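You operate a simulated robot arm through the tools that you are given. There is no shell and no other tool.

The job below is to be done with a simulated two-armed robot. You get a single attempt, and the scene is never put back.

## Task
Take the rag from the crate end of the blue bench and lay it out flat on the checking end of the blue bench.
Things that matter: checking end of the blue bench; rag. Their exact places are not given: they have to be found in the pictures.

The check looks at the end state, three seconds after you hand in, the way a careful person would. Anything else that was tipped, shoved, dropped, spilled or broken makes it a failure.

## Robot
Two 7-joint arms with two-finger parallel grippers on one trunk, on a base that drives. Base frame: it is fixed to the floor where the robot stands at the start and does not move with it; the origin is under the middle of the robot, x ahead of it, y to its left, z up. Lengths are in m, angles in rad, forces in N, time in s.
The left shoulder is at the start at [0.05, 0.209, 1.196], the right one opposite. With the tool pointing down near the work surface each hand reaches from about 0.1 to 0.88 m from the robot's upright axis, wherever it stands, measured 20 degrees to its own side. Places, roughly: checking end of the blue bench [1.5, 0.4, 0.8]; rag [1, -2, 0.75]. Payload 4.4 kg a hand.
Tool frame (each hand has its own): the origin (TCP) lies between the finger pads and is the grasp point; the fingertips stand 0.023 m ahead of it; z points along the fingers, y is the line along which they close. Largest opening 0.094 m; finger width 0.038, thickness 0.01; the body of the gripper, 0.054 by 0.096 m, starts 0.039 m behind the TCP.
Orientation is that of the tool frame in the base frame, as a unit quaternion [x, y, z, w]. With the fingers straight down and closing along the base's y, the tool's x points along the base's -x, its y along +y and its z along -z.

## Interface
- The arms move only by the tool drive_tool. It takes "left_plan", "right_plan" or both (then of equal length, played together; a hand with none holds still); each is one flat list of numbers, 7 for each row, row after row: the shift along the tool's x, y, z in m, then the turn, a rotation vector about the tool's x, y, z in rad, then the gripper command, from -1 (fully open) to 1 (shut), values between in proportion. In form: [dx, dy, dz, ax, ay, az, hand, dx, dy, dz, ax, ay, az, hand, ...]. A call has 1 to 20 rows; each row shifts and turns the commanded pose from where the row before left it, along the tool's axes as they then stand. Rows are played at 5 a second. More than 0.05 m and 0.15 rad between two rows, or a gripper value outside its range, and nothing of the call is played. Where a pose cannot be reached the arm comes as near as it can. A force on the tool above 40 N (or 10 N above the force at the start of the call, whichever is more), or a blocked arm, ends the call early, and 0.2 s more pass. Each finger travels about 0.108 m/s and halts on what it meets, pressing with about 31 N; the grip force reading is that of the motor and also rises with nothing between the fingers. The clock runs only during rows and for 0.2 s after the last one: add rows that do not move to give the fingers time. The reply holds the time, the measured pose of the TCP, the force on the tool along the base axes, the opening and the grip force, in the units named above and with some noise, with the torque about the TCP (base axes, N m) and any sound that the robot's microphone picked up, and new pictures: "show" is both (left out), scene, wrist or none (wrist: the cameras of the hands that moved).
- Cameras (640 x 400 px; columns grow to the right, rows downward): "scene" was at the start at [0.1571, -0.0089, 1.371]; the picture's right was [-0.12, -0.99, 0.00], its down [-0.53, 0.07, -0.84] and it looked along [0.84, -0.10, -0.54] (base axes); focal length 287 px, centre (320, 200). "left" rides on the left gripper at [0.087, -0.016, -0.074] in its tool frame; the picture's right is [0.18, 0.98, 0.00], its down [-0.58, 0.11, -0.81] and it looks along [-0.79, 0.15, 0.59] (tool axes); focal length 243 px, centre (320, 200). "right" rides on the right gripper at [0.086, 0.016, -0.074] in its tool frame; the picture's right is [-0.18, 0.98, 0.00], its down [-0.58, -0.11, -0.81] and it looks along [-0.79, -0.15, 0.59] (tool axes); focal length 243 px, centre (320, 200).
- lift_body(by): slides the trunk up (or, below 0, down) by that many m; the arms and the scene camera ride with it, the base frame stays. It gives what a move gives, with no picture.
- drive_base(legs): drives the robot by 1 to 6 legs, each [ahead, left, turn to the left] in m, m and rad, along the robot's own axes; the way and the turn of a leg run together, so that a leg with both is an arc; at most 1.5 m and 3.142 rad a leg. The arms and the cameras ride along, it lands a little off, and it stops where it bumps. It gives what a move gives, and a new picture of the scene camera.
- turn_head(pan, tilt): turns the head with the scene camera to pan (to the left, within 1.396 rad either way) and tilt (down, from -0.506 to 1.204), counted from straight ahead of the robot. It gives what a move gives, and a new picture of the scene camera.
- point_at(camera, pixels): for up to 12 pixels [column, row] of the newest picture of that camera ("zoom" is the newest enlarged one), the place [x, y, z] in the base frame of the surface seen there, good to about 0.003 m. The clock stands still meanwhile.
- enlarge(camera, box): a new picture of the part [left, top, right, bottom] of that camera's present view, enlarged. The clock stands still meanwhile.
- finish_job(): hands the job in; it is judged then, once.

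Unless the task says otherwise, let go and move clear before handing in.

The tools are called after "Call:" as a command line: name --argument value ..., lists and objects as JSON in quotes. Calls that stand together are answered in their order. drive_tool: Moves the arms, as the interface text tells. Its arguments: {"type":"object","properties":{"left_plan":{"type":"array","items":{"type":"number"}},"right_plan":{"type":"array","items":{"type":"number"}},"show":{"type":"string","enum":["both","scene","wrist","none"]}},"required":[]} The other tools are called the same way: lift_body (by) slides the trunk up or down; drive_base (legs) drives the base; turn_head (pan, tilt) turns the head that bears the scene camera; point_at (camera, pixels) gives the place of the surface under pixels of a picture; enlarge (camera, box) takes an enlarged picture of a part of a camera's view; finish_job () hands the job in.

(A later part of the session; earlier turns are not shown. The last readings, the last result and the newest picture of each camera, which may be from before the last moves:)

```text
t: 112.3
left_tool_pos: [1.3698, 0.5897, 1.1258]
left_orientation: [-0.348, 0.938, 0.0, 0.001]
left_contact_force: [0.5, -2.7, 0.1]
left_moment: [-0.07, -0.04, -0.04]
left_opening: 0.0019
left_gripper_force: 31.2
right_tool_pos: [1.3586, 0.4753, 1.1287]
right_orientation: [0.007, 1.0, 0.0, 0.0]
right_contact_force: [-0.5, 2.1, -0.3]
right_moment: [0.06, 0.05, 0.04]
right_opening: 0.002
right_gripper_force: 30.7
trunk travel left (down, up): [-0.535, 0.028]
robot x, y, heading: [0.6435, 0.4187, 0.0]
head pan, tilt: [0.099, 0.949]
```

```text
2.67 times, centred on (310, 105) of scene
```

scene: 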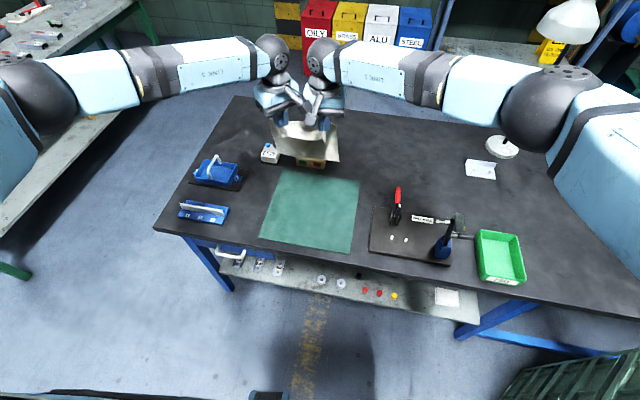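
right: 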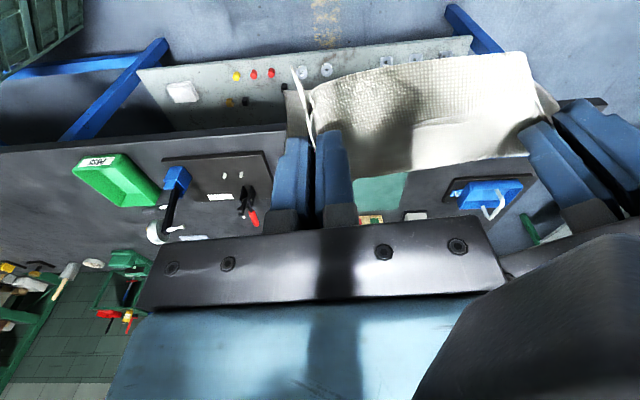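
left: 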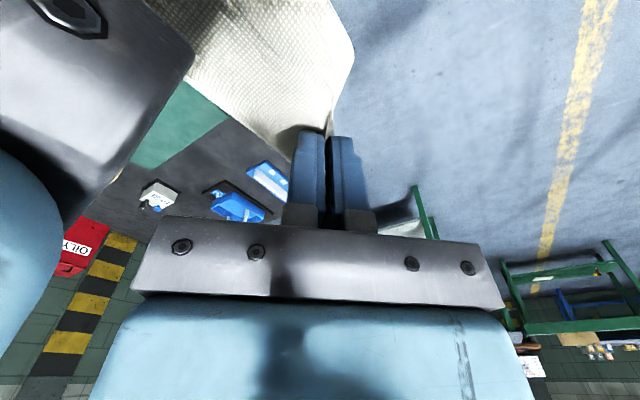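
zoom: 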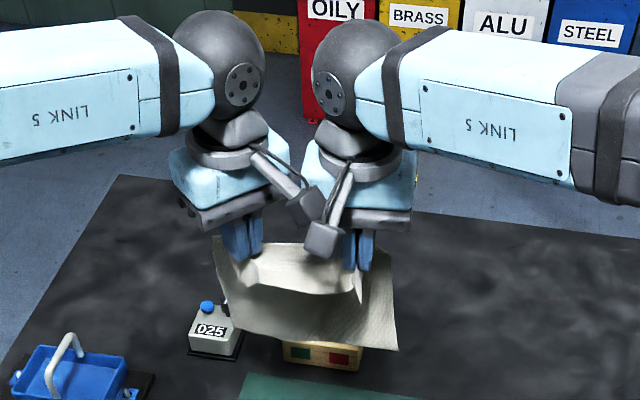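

The mat's corners are (1.49,0.64), (1.47,0.36), (1.19,0.37), (1.21,0.66) and its surface is z≈0.7745; the rag's bottom hangs at z≈0.98. I'll shift both hands +0.03 x and −0.022 y, then lower the trunk partway.

Call:
drive_tool --left_plan '[-0.0042, -0.01815, 0, 0, 0, 0, 1, -0.0042, -0.01815, 0, 0, 0, 0, 1, 0, 0, 0, 0, 0, 0, 1]' --right_plan '[-0.01515, -0.0108, 0.0015, 0, 0, 0, 1, -0.01515, -0.0108, 0.0015, 0, 0, 0, 1, 0, 0, 0, 0, 0, 0, 1]' --show "none"

Call:
lift_body --by -0.14

Call:
turn_head --pan 0.05 --tilt 0.9

```text
t: 113.1
left_tool_pos: [1.3987, 0.5692, 1.1252]
left_orientation: [-0.348, 0.937, -0.002, 0.001]
left_contact_force: [-0.2, -2.6, 0.2]
left_moment: [-0.08, 0.01, 0.04]
left_opening: 0.0017
left_gripper_force: 30.8
right_tool_pos: [1.388, 0.453, 1.1257]
right_orientation: [0.006, 1.0, 0.0, 0.0]
right_contact_force: [-0.3, 3.0, 0.9]
right_moment: [0.01, -0.02, 0.0]
right_opening: 0.002
right_gripper_force: 30.9
trunk travel left (down, up): [-0.535, 0.028]
robot x, y, heading: [0.6423, 0.428, -0.0]
head pan, tilt: [0.099, 0.949]
```

```text
t: 114.8
left_tool_pos: [1.3988, 0.5667, 0.9869]
left_orientation: [-0.347, 0.938, 0.0, 0.002]
left_contact_force: [-0.5, -2.4, -0.3]
left_moment: [-0.07, -0.02, 0.0]
left_opening: 0.0016
left_gripper_force: 31.2
right_tool_pos: [1.3886, 0.4518, 0.9869]
right_orientation: [0.006, 1.0, 0.0, -0.001]
right_contact_force: [-0.2, 2.7, -0.7]
right_moment: [0.06, 0.04, 0.02]
right_opening: 0.0018
right_gripper_force: 31.1
trunk travel left (down, up): [-0.395, 0.168]
robot x, y, heading: [0.6403, 0.4223, -0.001]
head pan, tilt: [0.099, 0.949]
```

```text
t: 115.4
left_tool_pos: [1.399, 0.5671, 0.9852]
left_orientation: [-0.347, 0.938, 0.0, 0.001]
left_contact_force: [0.3, -2.4, -0.2]
left_moment: [-0.02, -0.02, -0.01]
left_opening: 0.002
left_gripper_force: 30.4
right_tool_pos: [1.3884, 0.4523, 0.9854]
right_orientation: [0.007, 1.0, 0.0, 0.0]
right_contact_force: [-0.8, 2.5, -0.5]
right_moment: [0.1, -0.02, 0.01]
right_opening: 0.0019
right_gripper_force: 31.1
trunk travel left (down, up): [-0.395, 0.168]
robot x, y, heading: [0.6443, 0.42, 0.002]
head pan, tilt: [0.051, 0.901]
```

scene: 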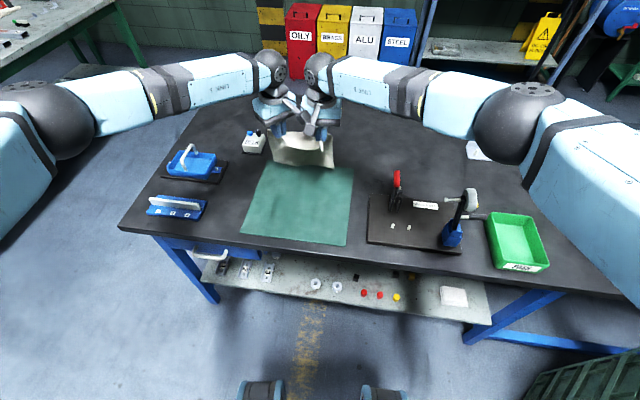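

The rag hangs over the mat's far part with its bottom ~0.06 m above it; nothing is close to the arms. I'll lower the trunk 0.05 m more and check the rag's bottom edge.

Call:
lift_body --by -0.045

Call:
enlarge --camera "scene" --box '[220, 40, 400, 260]'

```text
t: 116.2
left_tool_pos: [1.3992, 0.5675, 0.9401]
left_orientation: [-0.348, 0.938, 0.0, 0.002]
left_contact_force: [0.2, -3.2, 0.6]
left_moment: [-0.09, -0.02, -0.01]
left_opening: 0.0017
left_gripper_force: 30.3
right_tool_pos: [1.3882, 0.4528, 0.9414]
right_orientation: [0.006, 1.0, -0.001, 0.001]
right_contact_force: [0.0, 2.1, -0.2]
right_moment: [0.06, -0.01, 0.0]
right_opening: 0.002
right_gripper_force: 30.9
trunk travel left (down, up): [-0.35, 0.213]
robot x, y, heading: [0.6438, 0.4211, -0.0]
head pan, tilt: [0.051, 0.901]
```

```text
1.82 times, centred on (310, 150) of scene
```

zoom: 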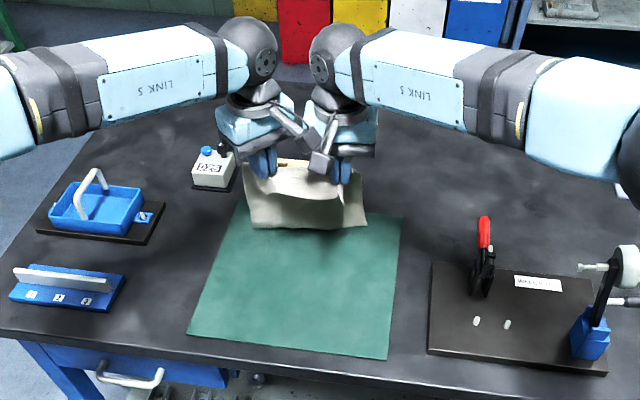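

The bottom edge of the rag is at zoom row ~226, close to the mat. I'll measure it exactly.

Call:
point_at --camera "zoom" --pixels '[[256, 222], [280, 226], [305, 226], [335, 224], [362, 221], [250, 170], [360, 175], [300, 200]]'

```text
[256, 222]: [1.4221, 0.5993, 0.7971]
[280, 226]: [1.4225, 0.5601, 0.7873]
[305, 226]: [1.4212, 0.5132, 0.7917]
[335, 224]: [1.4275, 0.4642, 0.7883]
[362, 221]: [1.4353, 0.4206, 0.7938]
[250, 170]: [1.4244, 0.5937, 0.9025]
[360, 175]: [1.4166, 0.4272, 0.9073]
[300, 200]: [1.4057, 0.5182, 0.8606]
```

The bottom edge is at z≈0.79, x≈1.42–1.435, leaning away from me, which is ideal. I'll now lower and draw back along an arc so the far edge touches down and the rag is laid toward the robot; first part now.

Call:
drive_tool --left_plan '[0, 0, 0.007, 0, 0, 0, 1, 0.00985, 0.00848, 0.003, 0, 0, 0, 1, 0.00985, 0.00848, 0.003, 0, 0, 0, 1, 0.00948, 0.00815, 0.006, 0, 0, 0, 1, 0.00948, 0.00815, 0.006, 0, 0, 0, 1, 0.00834, 0.00717, 0.0085, 0, 0, 0, 1, 0.00834, 0.00717, 0.0085, 0, 0, 0, 1, 0, 0, 0, 0, 0, 0, 1]' --right_plan '[0, 0, 0.007, 0, 0, 0, 1, 0.013, -0.0002, 0.003, 0, 0, 0, 1, 0.013, -0.0002, 0.003, 0, 0, 0, 1, 0.0125, -0.0002, 0.006, 0, 0, 0, 1, 0.0125, -0.0002, 0.006, 0, 0, 0, 1, 0.011, -0.0002, 0.0085, 0, 0, 0, 1, 0.011, -0.0002, 0.0085, 0, 0, 0, 1, 0, 0, 0, 0, 0, 0, 1]' --show "scene"

Call:
enlarge --camera "scene" --box '[220, 40, 400, 260]'

```text
t: 118.0
left_tool_pos: [1.3269, 0.5683, 0.8983]
left_orientation: [-0.348, 0.938, 0.0, 0.001]
left_contact_force: [0.2, -4.7, -0.6]
left_moment: [-0.14, 0.01, 0.0]
left_opening: 0.0017
left_gripper_force: 30.4
right_tool_pos: [1.3149, 0.4507, 0.8981]
right_orientation: [0.006, 1.0, 0.0, 0.001]
right_contact_force: [0.3, 4.1, 0.1]
right_moment: [0.15, 0.02, 0.04]
right_opening: 0.0023
right_gripper_force: 30.7
trunk travel left (down, up): [-0.35, 0.213]
robot x, y, heading: [0.6422, 0.4221, 0.0]
head pan, tilt: [0.051, 0.901]
```

scene: 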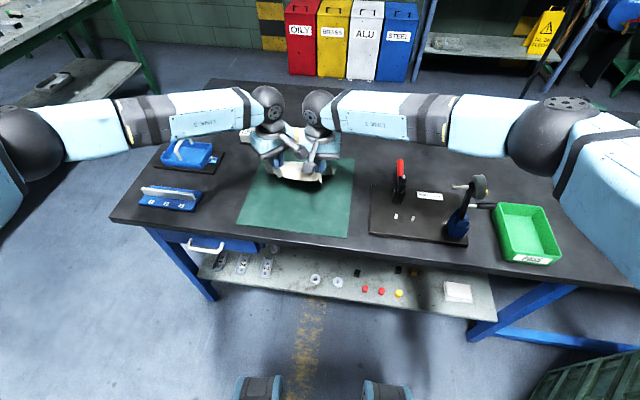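

```text
1.82 times, centred on (310, 150) of scene
```

zoom: 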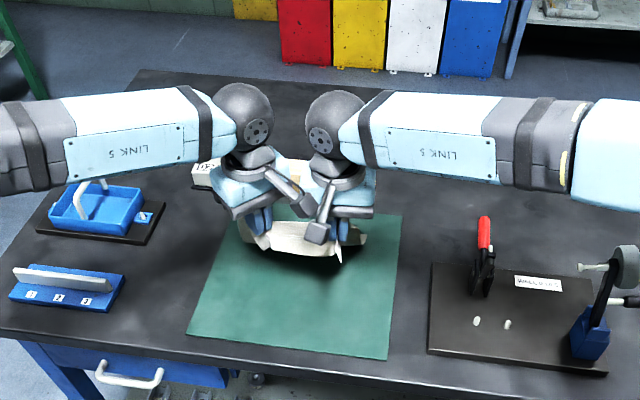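

The rag is trailing away from me onto the mat (pale strip at zoom (290,170)). I'll continue the arc down to just above the mat.

Call:
drive_tool --left_plan '[0.00682, 0.00587, 0.0105, 0, 0, 0, 1, 0.00682, 0.00587, 0.0105, 0, 0, 0, 1, 0.0053, 0.00457, 0.012, 0, 0, 0, 1, 0.0053, 0.00457, 0.012, 0, 0, 0, 1, 0.00341, 0.00293, 0.013, 0, 0, 0, 1, 0.00341, 0.00293, 0.013, 0, 0, 0, 1, 0.00227, 0.00196, 0.0125, 0, 0, 0, 1, 0, 0, 0, 0, 0, 0, 1]' --right_plan '[0.009, -0.0001, 0.0105, 0, 0, 0, 1, 0.009, -0.0001, 0.0105, 0, 0, 0, 1, 0.007, -0.0001, 0.012, 0, 0, 0, 1, 0.007, -0.0001, 0.012, 0, 0, 0, 1, 0.0045, -0.0001, 0.013, 0, 0, 0, 1, 0.0045, -0.0001, 0.013, 0, 0, 0, 1, 0.003, 0, 0.0125, 0, 0, 0, 1, 0, 0, 0, 0, 0, 0, 1]' --show "both"

Call:
enlarge --camera "scene" --box '[220, 40, 400, 260]'

```text
t: 119.8
left_tool_pos: [1.2839, 0.5677, 0.8147]
left_orientation: [-0.347, 0.938, 0.001, 0.002]
left_contact_force: [0.6, -3.8, -0.3]
left_moment: [-0.13, 0.01, -0.01]
left_opening: 0.0018
left_gripper_force: 30.9
right_tool_pos: [1.2717, 0.452, 0.8159]
right_orientation: [0.006, 1.0, 0.0, 0.0]
right_contact_force: [-1.0, 3.4, -0.7]
right_moment: [0.1, 0.02, 0.04]
right_opening: 0.0019
right_gripper_force: 31.3
trunk travel left (down, up): [-0.35, 0.213]
robot x, y, heading: [0.6414, 0.4219, -0.002]
head pan, tilt: [0.051, 0.901]
```

scene: 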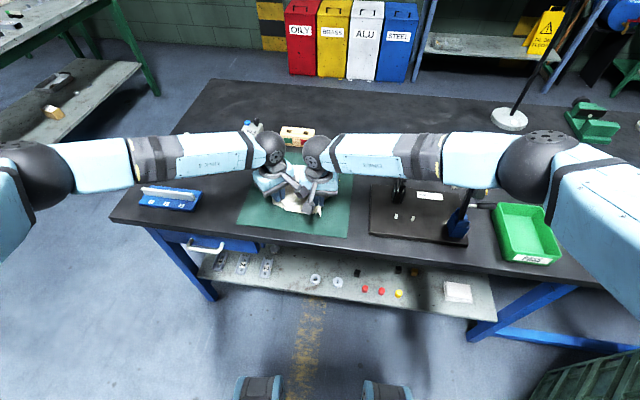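
right: 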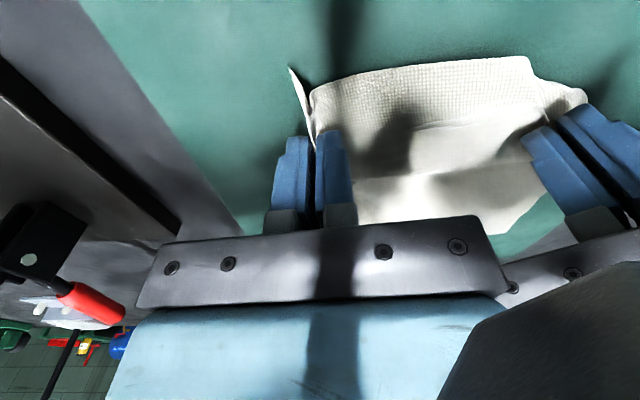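
left: 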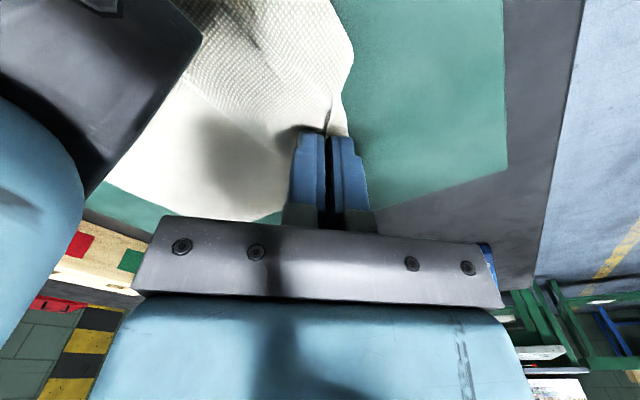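

```text
1.82 times, centred on (310, 150) of scene
```

zoom: 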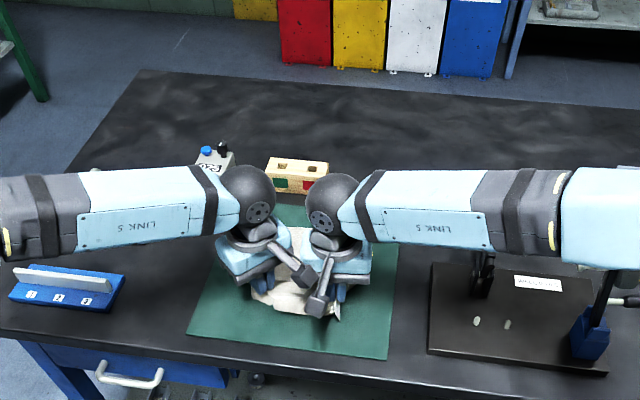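

The rag trails flat on the mat behind the hands. Before going lower I'll check the clearance between my right forearm and the gauge stand.

Call:
point_at --camera "scene" --pixels '[[470, 150], [470, 182], [440, 183], [500, 190], [485, 193], [530, 160], [530, 200], [400, 180], [460, 210], [478, 205]]'

Call:
enlarge --camera "scene" --box '[360, 110, 580, 280]'

```text
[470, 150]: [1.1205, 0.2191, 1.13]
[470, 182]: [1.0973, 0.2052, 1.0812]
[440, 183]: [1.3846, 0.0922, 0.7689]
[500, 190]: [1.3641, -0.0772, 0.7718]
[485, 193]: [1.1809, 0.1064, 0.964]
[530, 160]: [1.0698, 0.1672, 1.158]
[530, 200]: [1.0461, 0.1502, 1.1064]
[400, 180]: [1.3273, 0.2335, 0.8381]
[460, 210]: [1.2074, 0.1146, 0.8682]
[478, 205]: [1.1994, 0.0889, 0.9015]
```

```text
2.35 times, centred on (470, 195) of scene
```

zoom: 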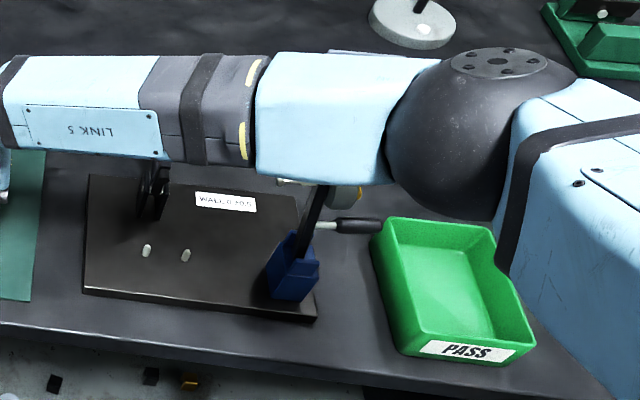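

The forearm is about 0.12 m sideways of and above the gauge, so it's clear. I'll finish lowering to the mat while dragging back a little to keep the rag taut.

Call:
drive_tool --left_plan '[0.00606, 0.00522, 0.007, 0, 0, 0, 1, 0.00606, 0.00522, 0.006, 0, 0, 0, 1, 0.00455, 0.00391, 0.002, 0, 0, 0, 1, 0, 0, 0, 0, 0, 0, 1]' --right_plan '[0.008, 0, 0.008, 0, 0, 0, 1, 0.008, 0, 0.006, 0, 0, 0, 1, 0.006, 0, 0.002, 0, 0, 0, 1, 0, 0, 0, 0, 0, 0, 1]' --show "both"

```text
t: 120.8
left_tool_pos: [1.2609, 0.5672, 0.7993]
left_orientation: [-0.348, 0.938, 0.0, 0.001]
left_contact_force: [1.2, -3.3, -0.1]
left_moment: [-0.09, -0.01, -0.01]
left_opening: 0.0019
left_gripper_force: 31.2
right_tool_pos: [1.2494, 0.4512, 0.7997]
right_orientation: [0.006, 1.0, 0.0, 0.0]
right_contact_force: [0.8, 2.4, 0.7]
right_moment: [0.09, -0.04, 0.01]
right_opening: 0.0018
right_gripper_force: 31.1
trunk travel left (down, up): [-0.35, 0.213]
robot x, y, heading: [0.6432, 0.418, -0.001]
head pan, tilt: [0.051, 0.901]
```

scene: 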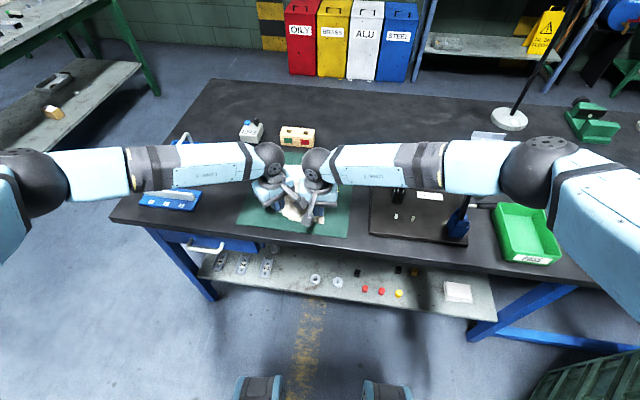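
right: 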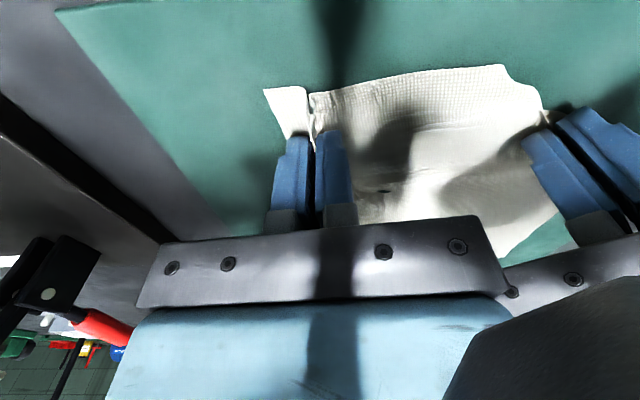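
left: 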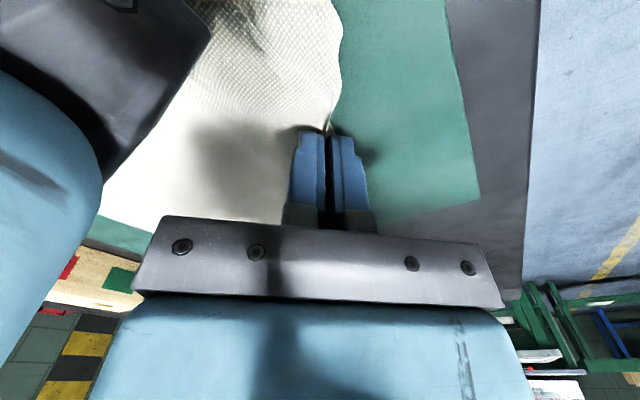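

The rag lies on the mat with only the two pleated corners still gripped. I'll press lightly and open the fingers slowly, the reverse of the grasp, so the tips spread the pleats flat.

Call:
drive_tool --left_plan '[0, 0, 0.002, 0, 0, 0, 1, 0, 0, 0.002, 0, 0, 0, 1, 0, 0, 0, 0, 0, 0, 0.85, 0, 0, 0, 0, 0, 0, 0.7, 0, 0, 0, 0, 0, 0, 0.55, 0, 0, 0, 0, 0, 0, 0.4, 0, 0, 0, 0, 0, 0, 0.25, 0, 0, 0, 0, 0, 0, 0.25]' --right_plan '[0, 0, 0.002, 0, 0, 0, 1, 0, 0, 0.002, 0, 0, 0, 1, 0, 0, 0, 0, 0, 0, 0.8, 0, 0, 0, 0, 0, 0, 0.6, 0, 0, 0, 0, 0, 0, 0.4, 0, 0, 0, 0, 0, 0, 0.2, 0, 0, 0, 0, 0, 0, 0, 0, 0, 0, 0, 0, 0, 0]' --show "both"

```text
t: 122.7
left_tool_pos: [1.2593, 0.5674, 0.7982]
left_orientation: [-0.348, 0.937, -0.002, 0.003]
left_contact_force: [5.0, -5.1, 14.4]
left_moment: [0.14, -0.14, -0.07]
left_opening: 0.032
left_gripper_force: 0.1
right_tool_pos: [1.2483, 0.4529, 0.798]
right_orientation: [0.005, 1.0, 0.002, 0.002]
right_contact_force: [1.0, 12.0, 21.7]
right_moment: [-0.2, 0.14, -0.06]
right_opening: 0.0417
right_gripper_force: 0.0
trunk travel left (down, up): [-0.35, 0.213]
robot x, y, heading: [0.6411, 0.4193, -0.001]
head pan, tilt: [0.051, 0.901]
```

scene: 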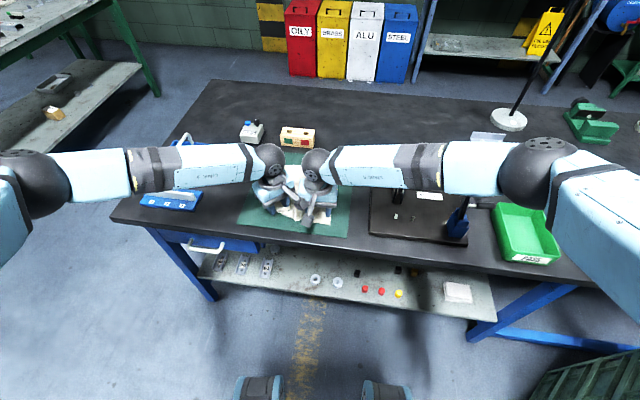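
right: 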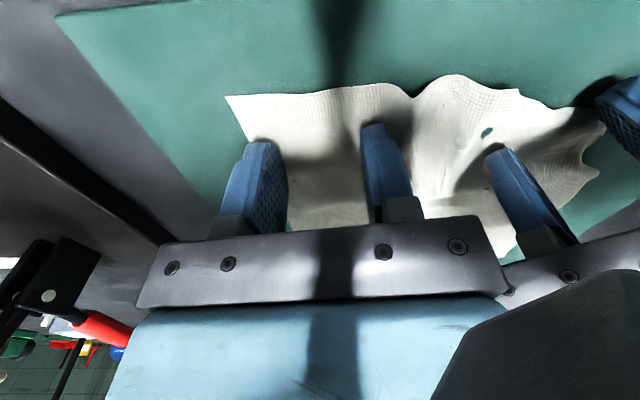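
left: 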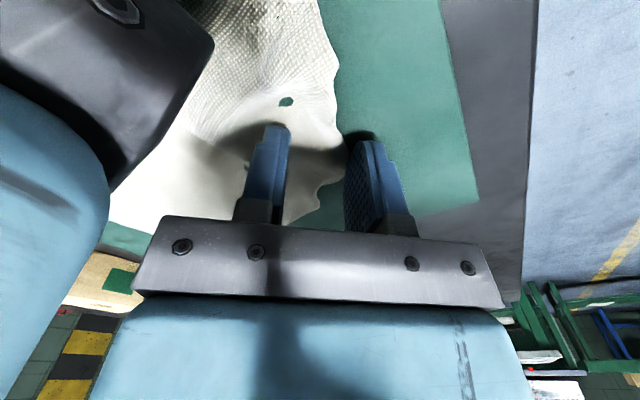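

The pleats are opened, with a little buckle in between the hands. I'll lift both hands straight up and inspect the rag.

Call:
drive_tool --left_plan '[0, 0, -0.005, 0, 0, 0, 0.25, 0, 0, -0.02, 0, 0, 0, 0.25, 0, 0, -0.03, 0, 0, 0, 0.25, 0, 0, -0.04, 0, 0, 0, 0.25, 0.02, 0.02, -0.03, 0, 0, 0, 0.25, 0.02, 0.03, -0.02, 0, 0, 0, 0.25, 0, 0, 0, 0, 0, 0, 0.25]' --right_plan '[0, 0, -0.005, 0, 0, 0, 0, 0, 0, -0.02, 0, 0, 0, 0, 0, 0, -0.03, 0, 0, 0, 0, 0, 0, -0.04, 0, 0, 0, 0, 0.02, 0, -0.03, 0, 0, 0, 0, 0.03, 0, -0.02, 0, 0, 0, 0, 0, 0, 0, 0, 0, 0, 0]' --show "both"

Call:
enlarge --camera "scene" --box '[220, 100, 400, 260]'

```text
t: 124.2
left_tool_pos: [1.196, 0.5792, 0.9405]
left_orientation: [-0.348, 0.938, -0.001, 0.001]
left_contact_force: [0.4, 0.6, -1.2]
left_moment: [0.02, -0.02, 0.02]
left_opening: 0.0352
left_gripper_force: 0.0
right_tool_pos: [1.1997, 0.4526, 0.94]
right_orientation: [0.005, 1.0, 0.0, 0.0]
right_contact_force: [0.2, 0.5, -0.2]
right_moment: [0.0, 0.02, 0.01]
right_opening: 0.0471
right_gripper_force: 0.1
trunk travel left (down, up): [-0.35, 0.213]
robot x, y, heading: [0.6455, 0.4224, -0.001]
head pan, tilt: [0.051, 0.901]
```

scene: 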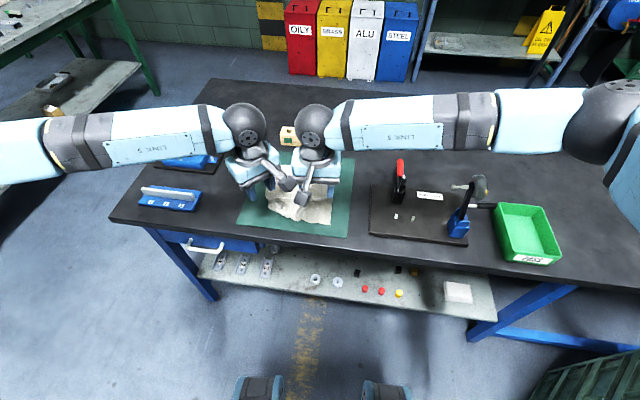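
right: 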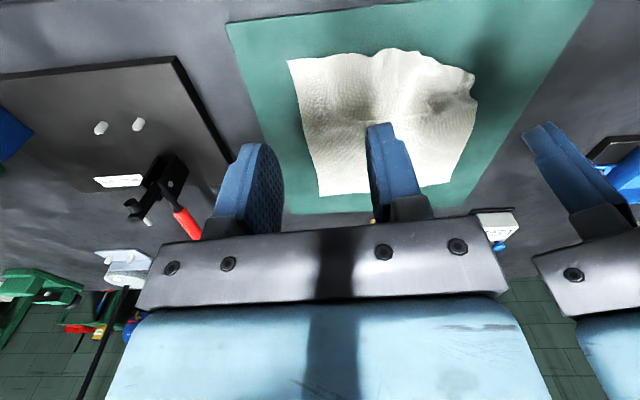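
left: 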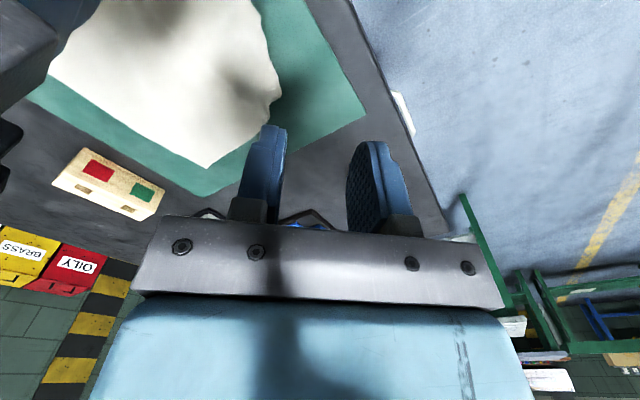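

```text
2.50 times, centred on (310, 180) of scene
```

zoom: 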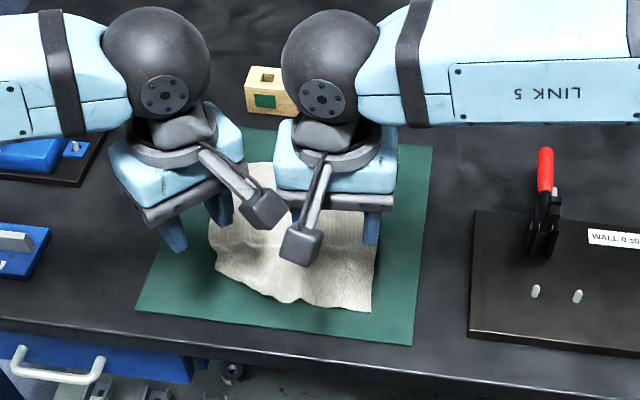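

The rag is laid out on the mat but its near-left corner looks crumpled. I'll move both hands up and aside to inspect it.

Call:
drive_tool --left_plan '[0.00645, 0.0385, -0.02, 0, 0, 0, 0.25, 0.00645, 0.0385, -0.02, 0, 0, 0, 0.25, 0.00645, 0.0385, -0.02, 0, 0, 0, 0.25, 0.00645, 0.0385, -0.02, 0, 0, 0, 0.25, 0, 0, 0, 0, 0, 0, 0.25]' --right_plan '[0.03, -0.015, -0.025, 0, 0, 0, 0, 0.03, -0.015, -0.025, 0, 0, 0, 0, 0.03, -0.015, -0.025, 0, 0, 0, 0, 0.03, -0.015, -0.025, 0, 0, 0, 0, 0, 0, 0, 0, 0, 0, 0]' --show "both"

Call:
enlarge --camera "scene" --box '[225, 130, 385, 260]'

```text
t: 125.5
left_tool_pos: [1.078, 0.6796, 1.0202]
left_orientation: [-0.347, 0.938, 0.0, 0.001]
left_contact_force: [0.4, -0.3, 0.0]
left_moment: [-0.02, 0.01, 0.02]
left_opening: 0.0354
left_gripper_force: 0.1
right_tool_pos: [1.0802, 0.394, 1.0403]
right_orientation: [0.007, 1.0, 0.0, -0.001]
right_contact_force: [-0.8, -0.5, 0.3]
right_moment: [0.01, -0.01, -0.04]
right_opening: 0.0472
right_gripper_force: 0.0
trunk travel left (down, up): [-0.35, 0.213]
robot x, y, heading: [0.6449, 0.4229, -0.0]
head pan, tilt: [0.051, 0.901]
```

scene: 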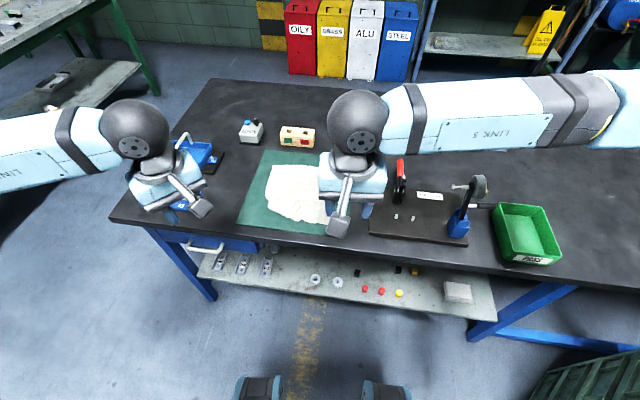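
right: 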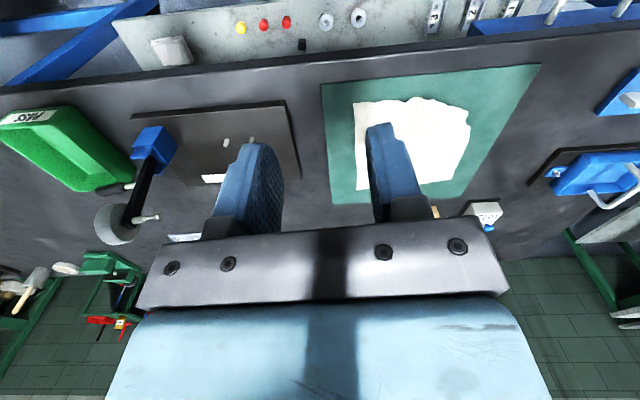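
left: 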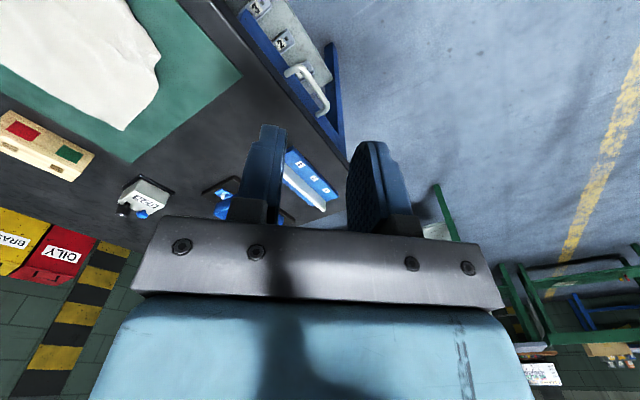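

```text
3.08 times, centred on (305, 195) of scene
```

zoom: 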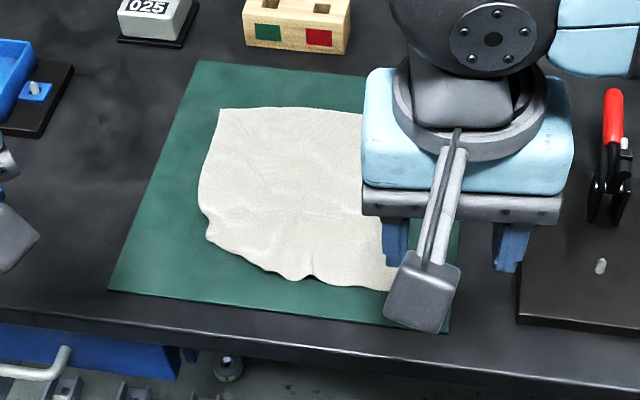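

The near-left corner at zoom (210,240) looks crumpled. I'll pull the right hand back to clear the view and look closer.

Call:
drive_tool --right_plan '[0.04, 0, -0.01, 0, 0, 0, 0, 0.04, 0, -0.01, 0, 0, 0, 0, 0.04, 0, -0.01, 0, 0, 0, 0, 0.04, -0.02, -0.01, 0, 0, 0, 0, 0.04, -0.02, 0, 0, 0, 0, 0]' --show "none"

Call:
turn_head --pan 0.1 --tilt 0.95

```text
t: 126.7
left_tool_pos: [1.0769, 0.6787, 1.0196]
left_orientation: [-0.347, 0.938, -0.001, 0.001]
left_contact_force: [0.4, 0.0, 0.4]
left_moment: [0.03, -0.02, -0.04]
left_opening: 0.0349
left_gripper_force: 0.0
right_tool_pos: [0.8912, 0.3614, 1.0816]
right_orientation: [0.01, 1.0, -0.001, 0.005]
right_contact_force: [22.0, -11.4, 4.5]
right_moment: [0.9, 2.24, 0.99]
right_opening: 0.047
right_gripper_force: 0.0
right hand out of reach, approached as far as the arm can: row 5
trunk travel left (down, up): [-0.35, 0.213]
robot x, y, heading: [0.642, 0.4194, 0.002]
head pan, tilt: [0.051, 0.901]
stopped in row 5 (right hand): the force on the tool passed its limit at 118 N (the readings are from after the stop); the commanded pose is now the measured one
```

```text
t: 127.3
left_tool_pos: [1.0778, 0.6795, 1.0196]
left_orientation: [-0.348, 0.937, 0.0, 0.002]
left_contact_force: [-0.1, -0.4, -0.3]
left_moment: [0.0, 0.01, 0.0]
left_opening: 0.0356
left_gripper_force: 0.0
right_tool_pos: [0.8907, 0.3608, 1.0805]
right_orientation: [0.011, 1.0, -0.001, 0.006]
right_contact_force: [38.4, -12.4, 1.9]
right_moment: [0.96, 3.15, 0.9]
right_opening: 0.047
right_gripper_force: 0.1
trunk travel left (down, up): [-0.35, 0.213]
robot x, y, heading: [0.6453, 0.4189, -0.0]
head pan, tilt: [0.099, 0.949]
```

scene: 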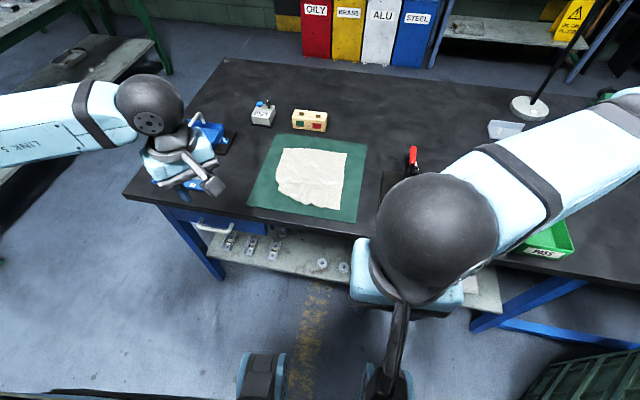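

The right hand backed into my own torso (38 N in +x, with no other object near). I'll move it forward 4 cm to relieve that.

Call:
drive_tool --right_plan '[-0.02, 0, 0, 0, 0, 0, 0, -0.02, -0.01, 0, 0, 0, 0, 0, 0, -0.02, 0, 0, 0, 0, 0, 0, 0, 0, 0, 0, 0, 0]' --show "none"

Call:
enlarge --camera "scene" --box '[240, 125, 380, 230]'

```text
t: 128.3
left_tool_pos: [1.078, 0.6801, 1.0187]
left_orientation: [-0.347, 0.938, 0.0, 0.001]
left_contact_force: [-0.2, 0.4, 0.9]
left_moment: [0.01, 0.01, 0.02]
left_opening: 0.0354
left_gripper_force: 0.1
right_tool_pos: [0.9294, 0.3311, 1.0807]
right_orientation: [0.01, 1.0, -0.001, 0.004]
right_contact_force: [0.7, 0.7, 0.2]
right_moment: [-0.01, 0.0, 0.02]
right_opening: 0.047
right_gripper_force: 0.0
trunk travel left (down, up): [-0.35, 0.213]
robot x, y, heading: [0.642, 0.4161, -0.002]
head pan, tilt: [0.099, 0.949]
```

```text
3.81 times, centred on (310, 178) of scene
```

zoom: 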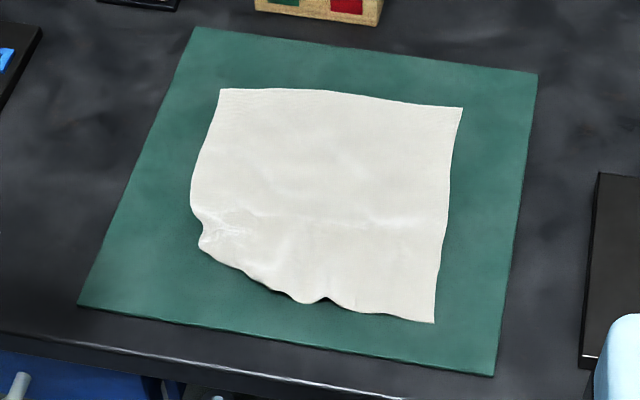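

The rag is flat except its near-left corner around zoom (205,240)–(320,300), which seems folded under or crumpled. I'll look at it more closely.

Call:
enlarge --camera "scene" --box '[270, 165, 340, 220]'

Call:
point_at --camera "zoom" --pixels '[[220, 90], [462, 108], [434, 322], [320, 300], [200, 245], [192, 190], [300, 290], [235, 225], [260, 260], [320, 200], [300, 225], [210, 215]]'

```text
7.27 times, centred on (305, 192) of scene
```

zoom: 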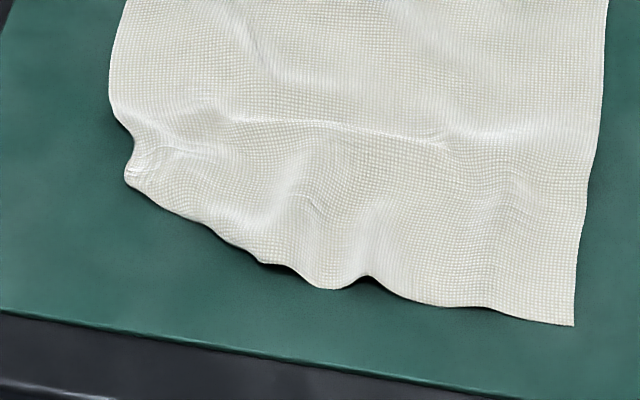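

```text
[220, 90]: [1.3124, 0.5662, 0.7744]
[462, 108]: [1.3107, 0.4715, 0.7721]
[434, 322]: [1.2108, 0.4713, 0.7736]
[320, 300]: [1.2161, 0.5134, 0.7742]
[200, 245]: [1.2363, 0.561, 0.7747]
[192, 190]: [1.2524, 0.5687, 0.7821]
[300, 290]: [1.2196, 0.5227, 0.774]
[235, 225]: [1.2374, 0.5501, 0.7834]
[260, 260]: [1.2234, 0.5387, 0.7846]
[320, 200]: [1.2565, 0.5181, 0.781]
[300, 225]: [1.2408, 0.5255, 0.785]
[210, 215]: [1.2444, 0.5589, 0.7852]
```

I used pixels from the earlier zoom; now I'll query the right ones on the 7× zoom.

Call:
point_at --camera "zoom" --pixels '[[573, 323], [600, 100], [110, 95], [130, 145], [128, 180], [190, 215], [260, 260], [328, 286], [366, 274], [470, 303], [150, 155], [300, 180]]'

Call:
point_at --camera "scene" --pixels '[[279, 150], [346, 153], [300, 170], [320, 180], [290, 185], [300, 200]]'

```text
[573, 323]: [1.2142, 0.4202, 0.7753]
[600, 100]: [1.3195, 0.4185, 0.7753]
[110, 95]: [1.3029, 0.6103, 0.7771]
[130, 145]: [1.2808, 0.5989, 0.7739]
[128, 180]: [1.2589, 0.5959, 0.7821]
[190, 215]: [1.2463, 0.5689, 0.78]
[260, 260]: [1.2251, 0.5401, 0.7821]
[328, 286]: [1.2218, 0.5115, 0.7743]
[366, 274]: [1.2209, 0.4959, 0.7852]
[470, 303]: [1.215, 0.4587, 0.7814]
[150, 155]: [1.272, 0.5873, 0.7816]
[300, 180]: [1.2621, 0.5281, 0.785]
```

```text
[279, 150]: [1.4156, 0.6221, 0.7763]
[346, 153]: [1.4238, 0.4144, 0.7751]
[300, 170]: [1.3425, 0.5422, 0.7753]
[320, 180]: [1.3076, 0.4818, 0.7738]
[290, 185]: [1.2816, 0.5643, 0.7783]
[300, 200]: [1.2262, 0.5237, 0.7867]
```

The boundary length shows nothing is folded under: the near-left corner itself sits at (1.259,0.596) instead of about (1.212,0.61), with the rag bunched up beside it. I'll close the left fingers and hover above that corner, then press lightly and pull it outward.

Call:
drive_tool --left_plan '[-0.01365, -0.0337, 0.03, 0, 0, 0, 1, -0.01365, -0.0337, 0.03, 0, 0, 0, 1, -0.01365, -0.0337, 0.03, 0, 0, 0, 1, -0.01365, -0.0337, 0.03, 0, 0, 0, 1, -0.01365, -0.0337, 0.03, 0, 0, 0, 1, -0.01365, -0.0337, 0.03, 0, 0, 0, 1, 0, 0, 0, 0, 0, 0, 1]' --show "both"

```text
t: 129.9
left_tool_pos: [1.2725, 0.5796, 0.8396]
left_orientation: [-0.348, 0.937, -0.001, 0.002]
left_contact_force: [-0.4, -0.1, -0.3]
left_moment: [-0.02, -0.03, 0.0]
left_opening: 0.0
left_gripper_force: 30.9
right_tool_pos: [0.9287, 0.3304, 1.0819]
right_orientation: [0.01, 1.0, -0.001, 0.005]
right_contact_force: [1.0, 0.1, -0.3]
right_moment: [0.01, -0.02, 0.02]
right_opening: 0.0467
right_gripper_force: 0.1
trunk travel left (down, up): [-0.35, 0.213]
robot x, y, heading: [0.6416, 0.4204, -0.001]
head pan, tilt: [0.099, 0.949]
```

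scene: 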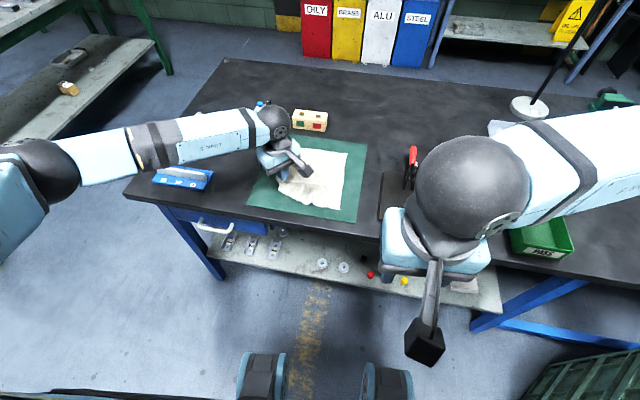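
left: 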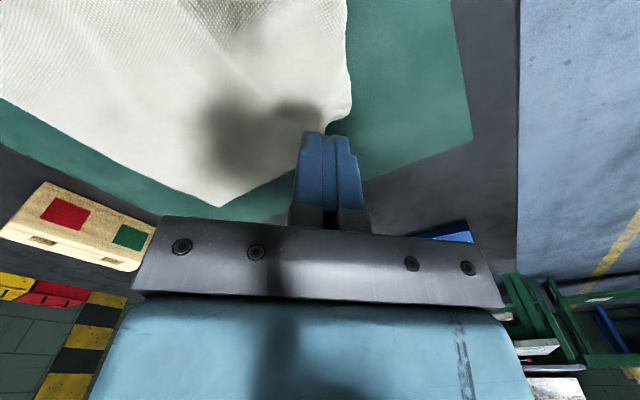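

Left wrist view shows the bunched corner near (350,108), just above the finger tips at (325,135). I'll measure it.

Call:
enlarge --camera "left" --box '[180, 0, 420, 220]'

Call:
point_at --camera "left" --pixels '[[350, 105], [351, 90], [340, 120], [328, 128], [347, 55], [345, 10], [290, 168], [315, 133], [352, 140], [225, 205]]'

```text
1.82 times, centred on (300, 110) of left
```

zoom: 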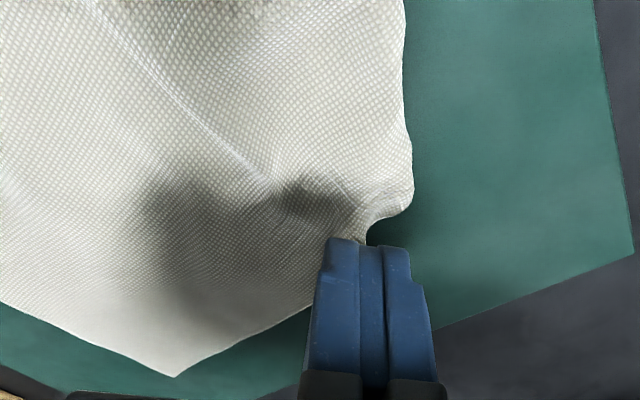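

```text
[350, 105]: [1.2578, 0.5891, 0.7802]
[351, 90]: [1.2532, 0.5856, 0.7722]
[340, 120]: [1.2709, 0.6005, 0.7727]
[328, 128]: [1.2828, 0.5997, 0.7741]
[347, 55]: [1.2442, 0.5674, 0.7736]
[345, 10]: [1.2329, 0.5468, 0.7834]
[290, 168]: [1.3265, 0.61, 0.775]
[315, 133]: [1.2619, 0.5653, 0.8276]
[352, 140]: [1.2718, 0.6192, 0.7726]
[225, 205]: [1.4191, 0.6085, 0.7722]
```

The corner lies just outside the fingertips. I'll press down lightly there and drag it outward by about (−0.05,+0.025), then lift off.

Call:
drive_tool --left_plan '[0, -0.004, 0.02, 0, 0, 0, 1, 0, 0, 0.015, 0, 0, 0, 1, 0, 0, 0.006, 0, 0, 0, 1, 0, 0, 0.003, 0, 0, 0, 1, 0, 0, 0.001, 0, 0, 0, 1, 0, 0, 0, 0, 0, 0, 1]' --show "wrist"

```text
t: 131.3
left_tool_pos: [1.2766, 0.5758, 0.7981]
left_orientation: [-0.349, 0.937, -0.002, 0.003]
left_contact_force: [2.8, 5.3, 20.2]
left_moment: [-0.08, 0.21, -0.05]
left_opening: 0.0001
left_gripper_force: 30.9
right_tool_pos: [0.9281, 0.3301, 1.082]
right_orientation: [0.01, 1.0, -0.001, 0.006]
right_contact_force: [-0.3, -0.2, 0.3]
right_moment: [0.04, 0.0, 0.02]
right_opening: 0.0469
right_gripper_force: 0.0
trunk travel left (down, up): [-0.35, 0.213]
robot x, y, heading: [0.6396, 0.4214, 0.005]
head pan, tilt: [0.099, 0.949]
```

left: 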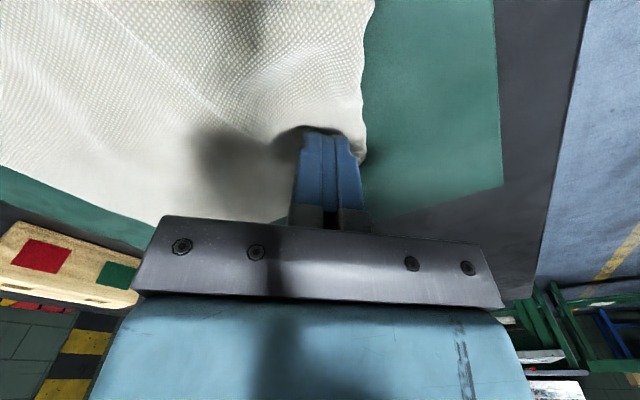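

Contact is 20 N; I'll ease up slightly and drag the corner outward.

Call:
drive_tool --left_plan '[0, 0, -0.0015, 0, 0, 0, 1, 0.0022, 0.0052, 0, 0, 0, 0, 1, 0.0043, 0.0103, 0, 0, 0, 0, 1, 0.0043, 0.0103, 0, 0, 0, 0, 1, 0.0043, 0.0103, 0, 0, 0, 0, 1, 0.0043, 0.0103, 0, 0, 0, 0, 1, 0, 0, 0, 0, 0, 0, 1]' --show "wrist"

```text
t: 132.9
left_tool_pos: [1.2311, 0.597, 0.7987]
left_orientation: [-0.347, 0.938, 0.0, 0.003]
left_contact_force: [12.2, -5.9, 22.7]
left_moment: [-0.04, -0.46, -0.14]
left_opening: 0.0
left_gripper_force: 31.0
right_tool_pos: [0.9291, 0.3289, 1.0816]
right_orientation: [0.009, 1.0, 0.0, 0.005]
right_contact_force: [0.8, 0.2, 0.3]
right_moment: [-0.04, -0.01, -0.03]
right_opening: 0.047
right_gripper_force: 0.0
trunk travel left (down, up): [-0.35, 0.213]
robot x, y, heading: [0.6418, 0.4182, -0.004]
head pan, tilt: [0.099, 0.949]
```

left: 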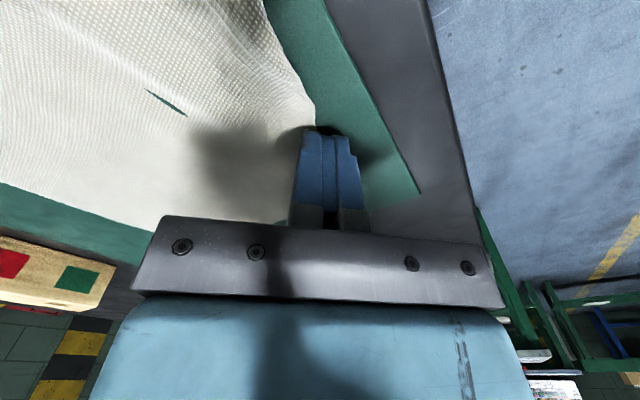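

The corner followed the fingers outward. I'll lift off and move aside to check.

Call:
drive_tool --left_plan '[0, 0, -0.005, 0, 0, 0, 1, 0, 0, -0.02, 0, 0, 0, 1, 0, 0, -0.035, 0, 0, 0, 1, 0.00645, 0.0385, -0.03, 0, 0, 0, 1, 0.00645, 0.0385, -0.03, 0, 0, 0, 1, 0.00645, 0.0385, -0.03, 0, 0, 0, 1, 0, 0, 0, 0, 0, 0, 1]' --show "scene"

Call:
enlarge --camera "scene" --box '[240, 125, 380, 230]'

```text
t: 134.5
left_tool_pos: [1.1389, 0.6737, 0.946]
left_orientation: [-0.348, 0.938, -0.001, 0.002]
left_contact_force: [-0.5, 0.4, 0.3]
left_moment: [0.0, 0.01, 0.01]
left_opening: 0.0001
left_gripper_force: 31.1
right_tool_pos: [0.9309, 0.3291, 1.0807]
right_orientation: [0.011, 1.0, 0.0, 0.004]
right_contact_force: [-0.2, -0.1, 0.3]
right_moment: [0.04, 0.0, 0.02]
right_opening: 0.0467
right_gripper_force: 0.0
trunk travel left (down, up): [-0.35, 0.213]
robot x, y, heading: [0.643, 0.4198, -0.003]
head pan, tilt: [0.099, 0.949]
```

scene: 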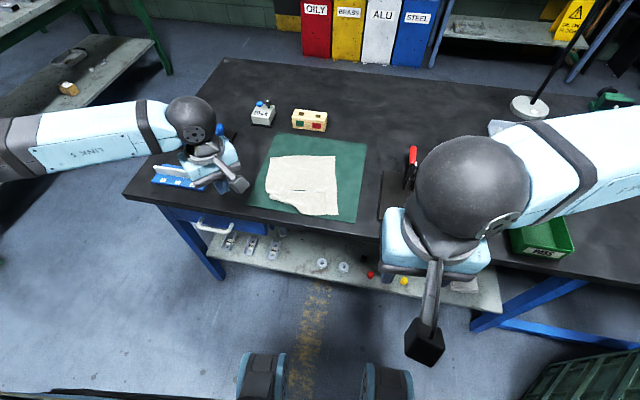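

```text
3.81 times, centred on (310, 178) of scene
```

zoom: 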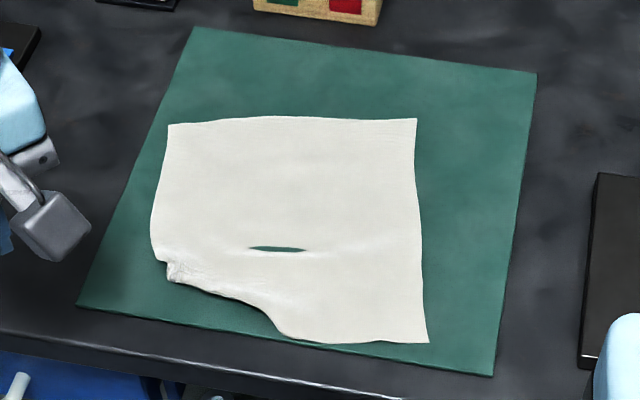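

The mat didn't move; the whole rag slid a bit toward the near-left and flattened, but the near-left corner at zoom (165,280)–(285,335) still looks cut diagonally. I'll measure the outline.

Call:
point_at --camera "zoom" --pixels '[[171, 126], [415, 120], [426, 340], [350, 342], [290, 334], [265, 310], [240, 298], [172, 280], [168, 265], [154, 250], [160, 190], [277, 248]]'

Call:
enlarge --camera "scene" --box '[265, 175, 335, 225]'

```text
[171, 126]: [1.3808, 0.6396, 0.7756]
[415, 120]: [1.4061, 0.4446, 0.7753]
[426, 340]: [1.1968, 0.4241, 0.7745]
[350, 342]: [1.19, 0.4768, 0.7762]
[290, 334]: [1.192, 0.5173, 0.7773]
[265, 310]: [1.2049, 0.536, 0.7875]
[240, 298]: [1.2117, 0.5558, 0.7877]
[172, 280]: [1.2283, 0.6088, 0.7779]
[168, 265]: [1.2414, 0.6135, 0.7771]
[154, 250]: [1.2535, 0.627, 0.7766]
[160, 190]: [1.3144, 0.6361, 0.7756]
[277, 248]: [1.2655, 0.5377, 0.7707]
```

```text
8.00 times, centred on (300, 200) of scene
```

zoom: 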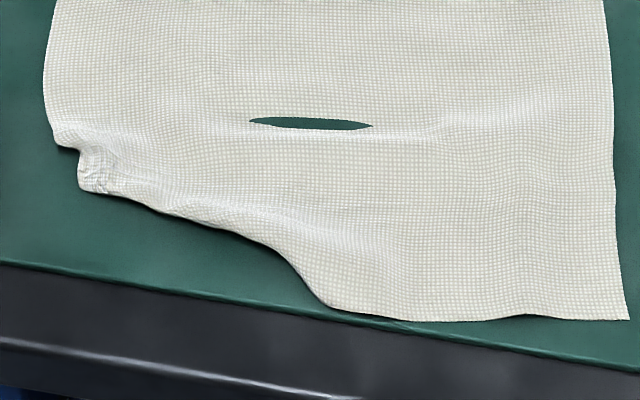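

Edge lengths show the corner is not folded under but tightly crumpled at about (1.235,0.610). I'll turn the left hand so its fingers open along the rag's edge, to press on the crumple and spread it apart; first the turn.

Call:
drive_tool --left_plan '[0, 0, 0, 0, 0, -0.148, 1, 0, 0, 0, 0, 0, -0.148, 1, 0, 0, 0, 0, 0, -0.148, 1, 0, 0, 0, 0, 0, -0.148, 1, 0, 0, 0, 0, 0, 0, 1]' --show "both"

```text
t: 135.7
left_tool_pos: [1.1393, 0.6734, 0.947]
left_orientation: [-0.607, 0.794, -0.001, 0.002]
left_contact_force: [0.1, 0.3, 0.0]
left_moment: [0.01, 0.02, 0.0]
left_opening: 0.0
left_gripper_force: 30.8
right_tool_pos: [0.9298, 0.3297, 1.0811]
right_orientation: [0.009, 1.0, 0.0, 0.004]
right_contact_force: [-0.4, -0.1, -0.5]
right_moment: [-0.01, 0.01, 0.0]
right_opening: 0.047
right_gripper_force: 0.1
trunk travel left (down, up): [-0.35, 0.213]
robot x, y, heading: [0.6433, 0.4213, 0.005]
head pan, tilt: [0.099, 0.949]
```

scene: 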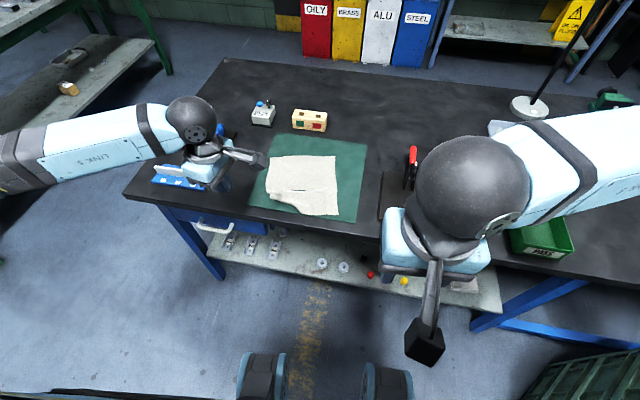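
left: 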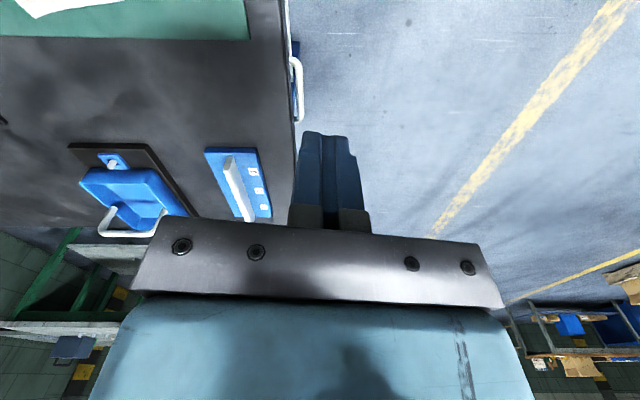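

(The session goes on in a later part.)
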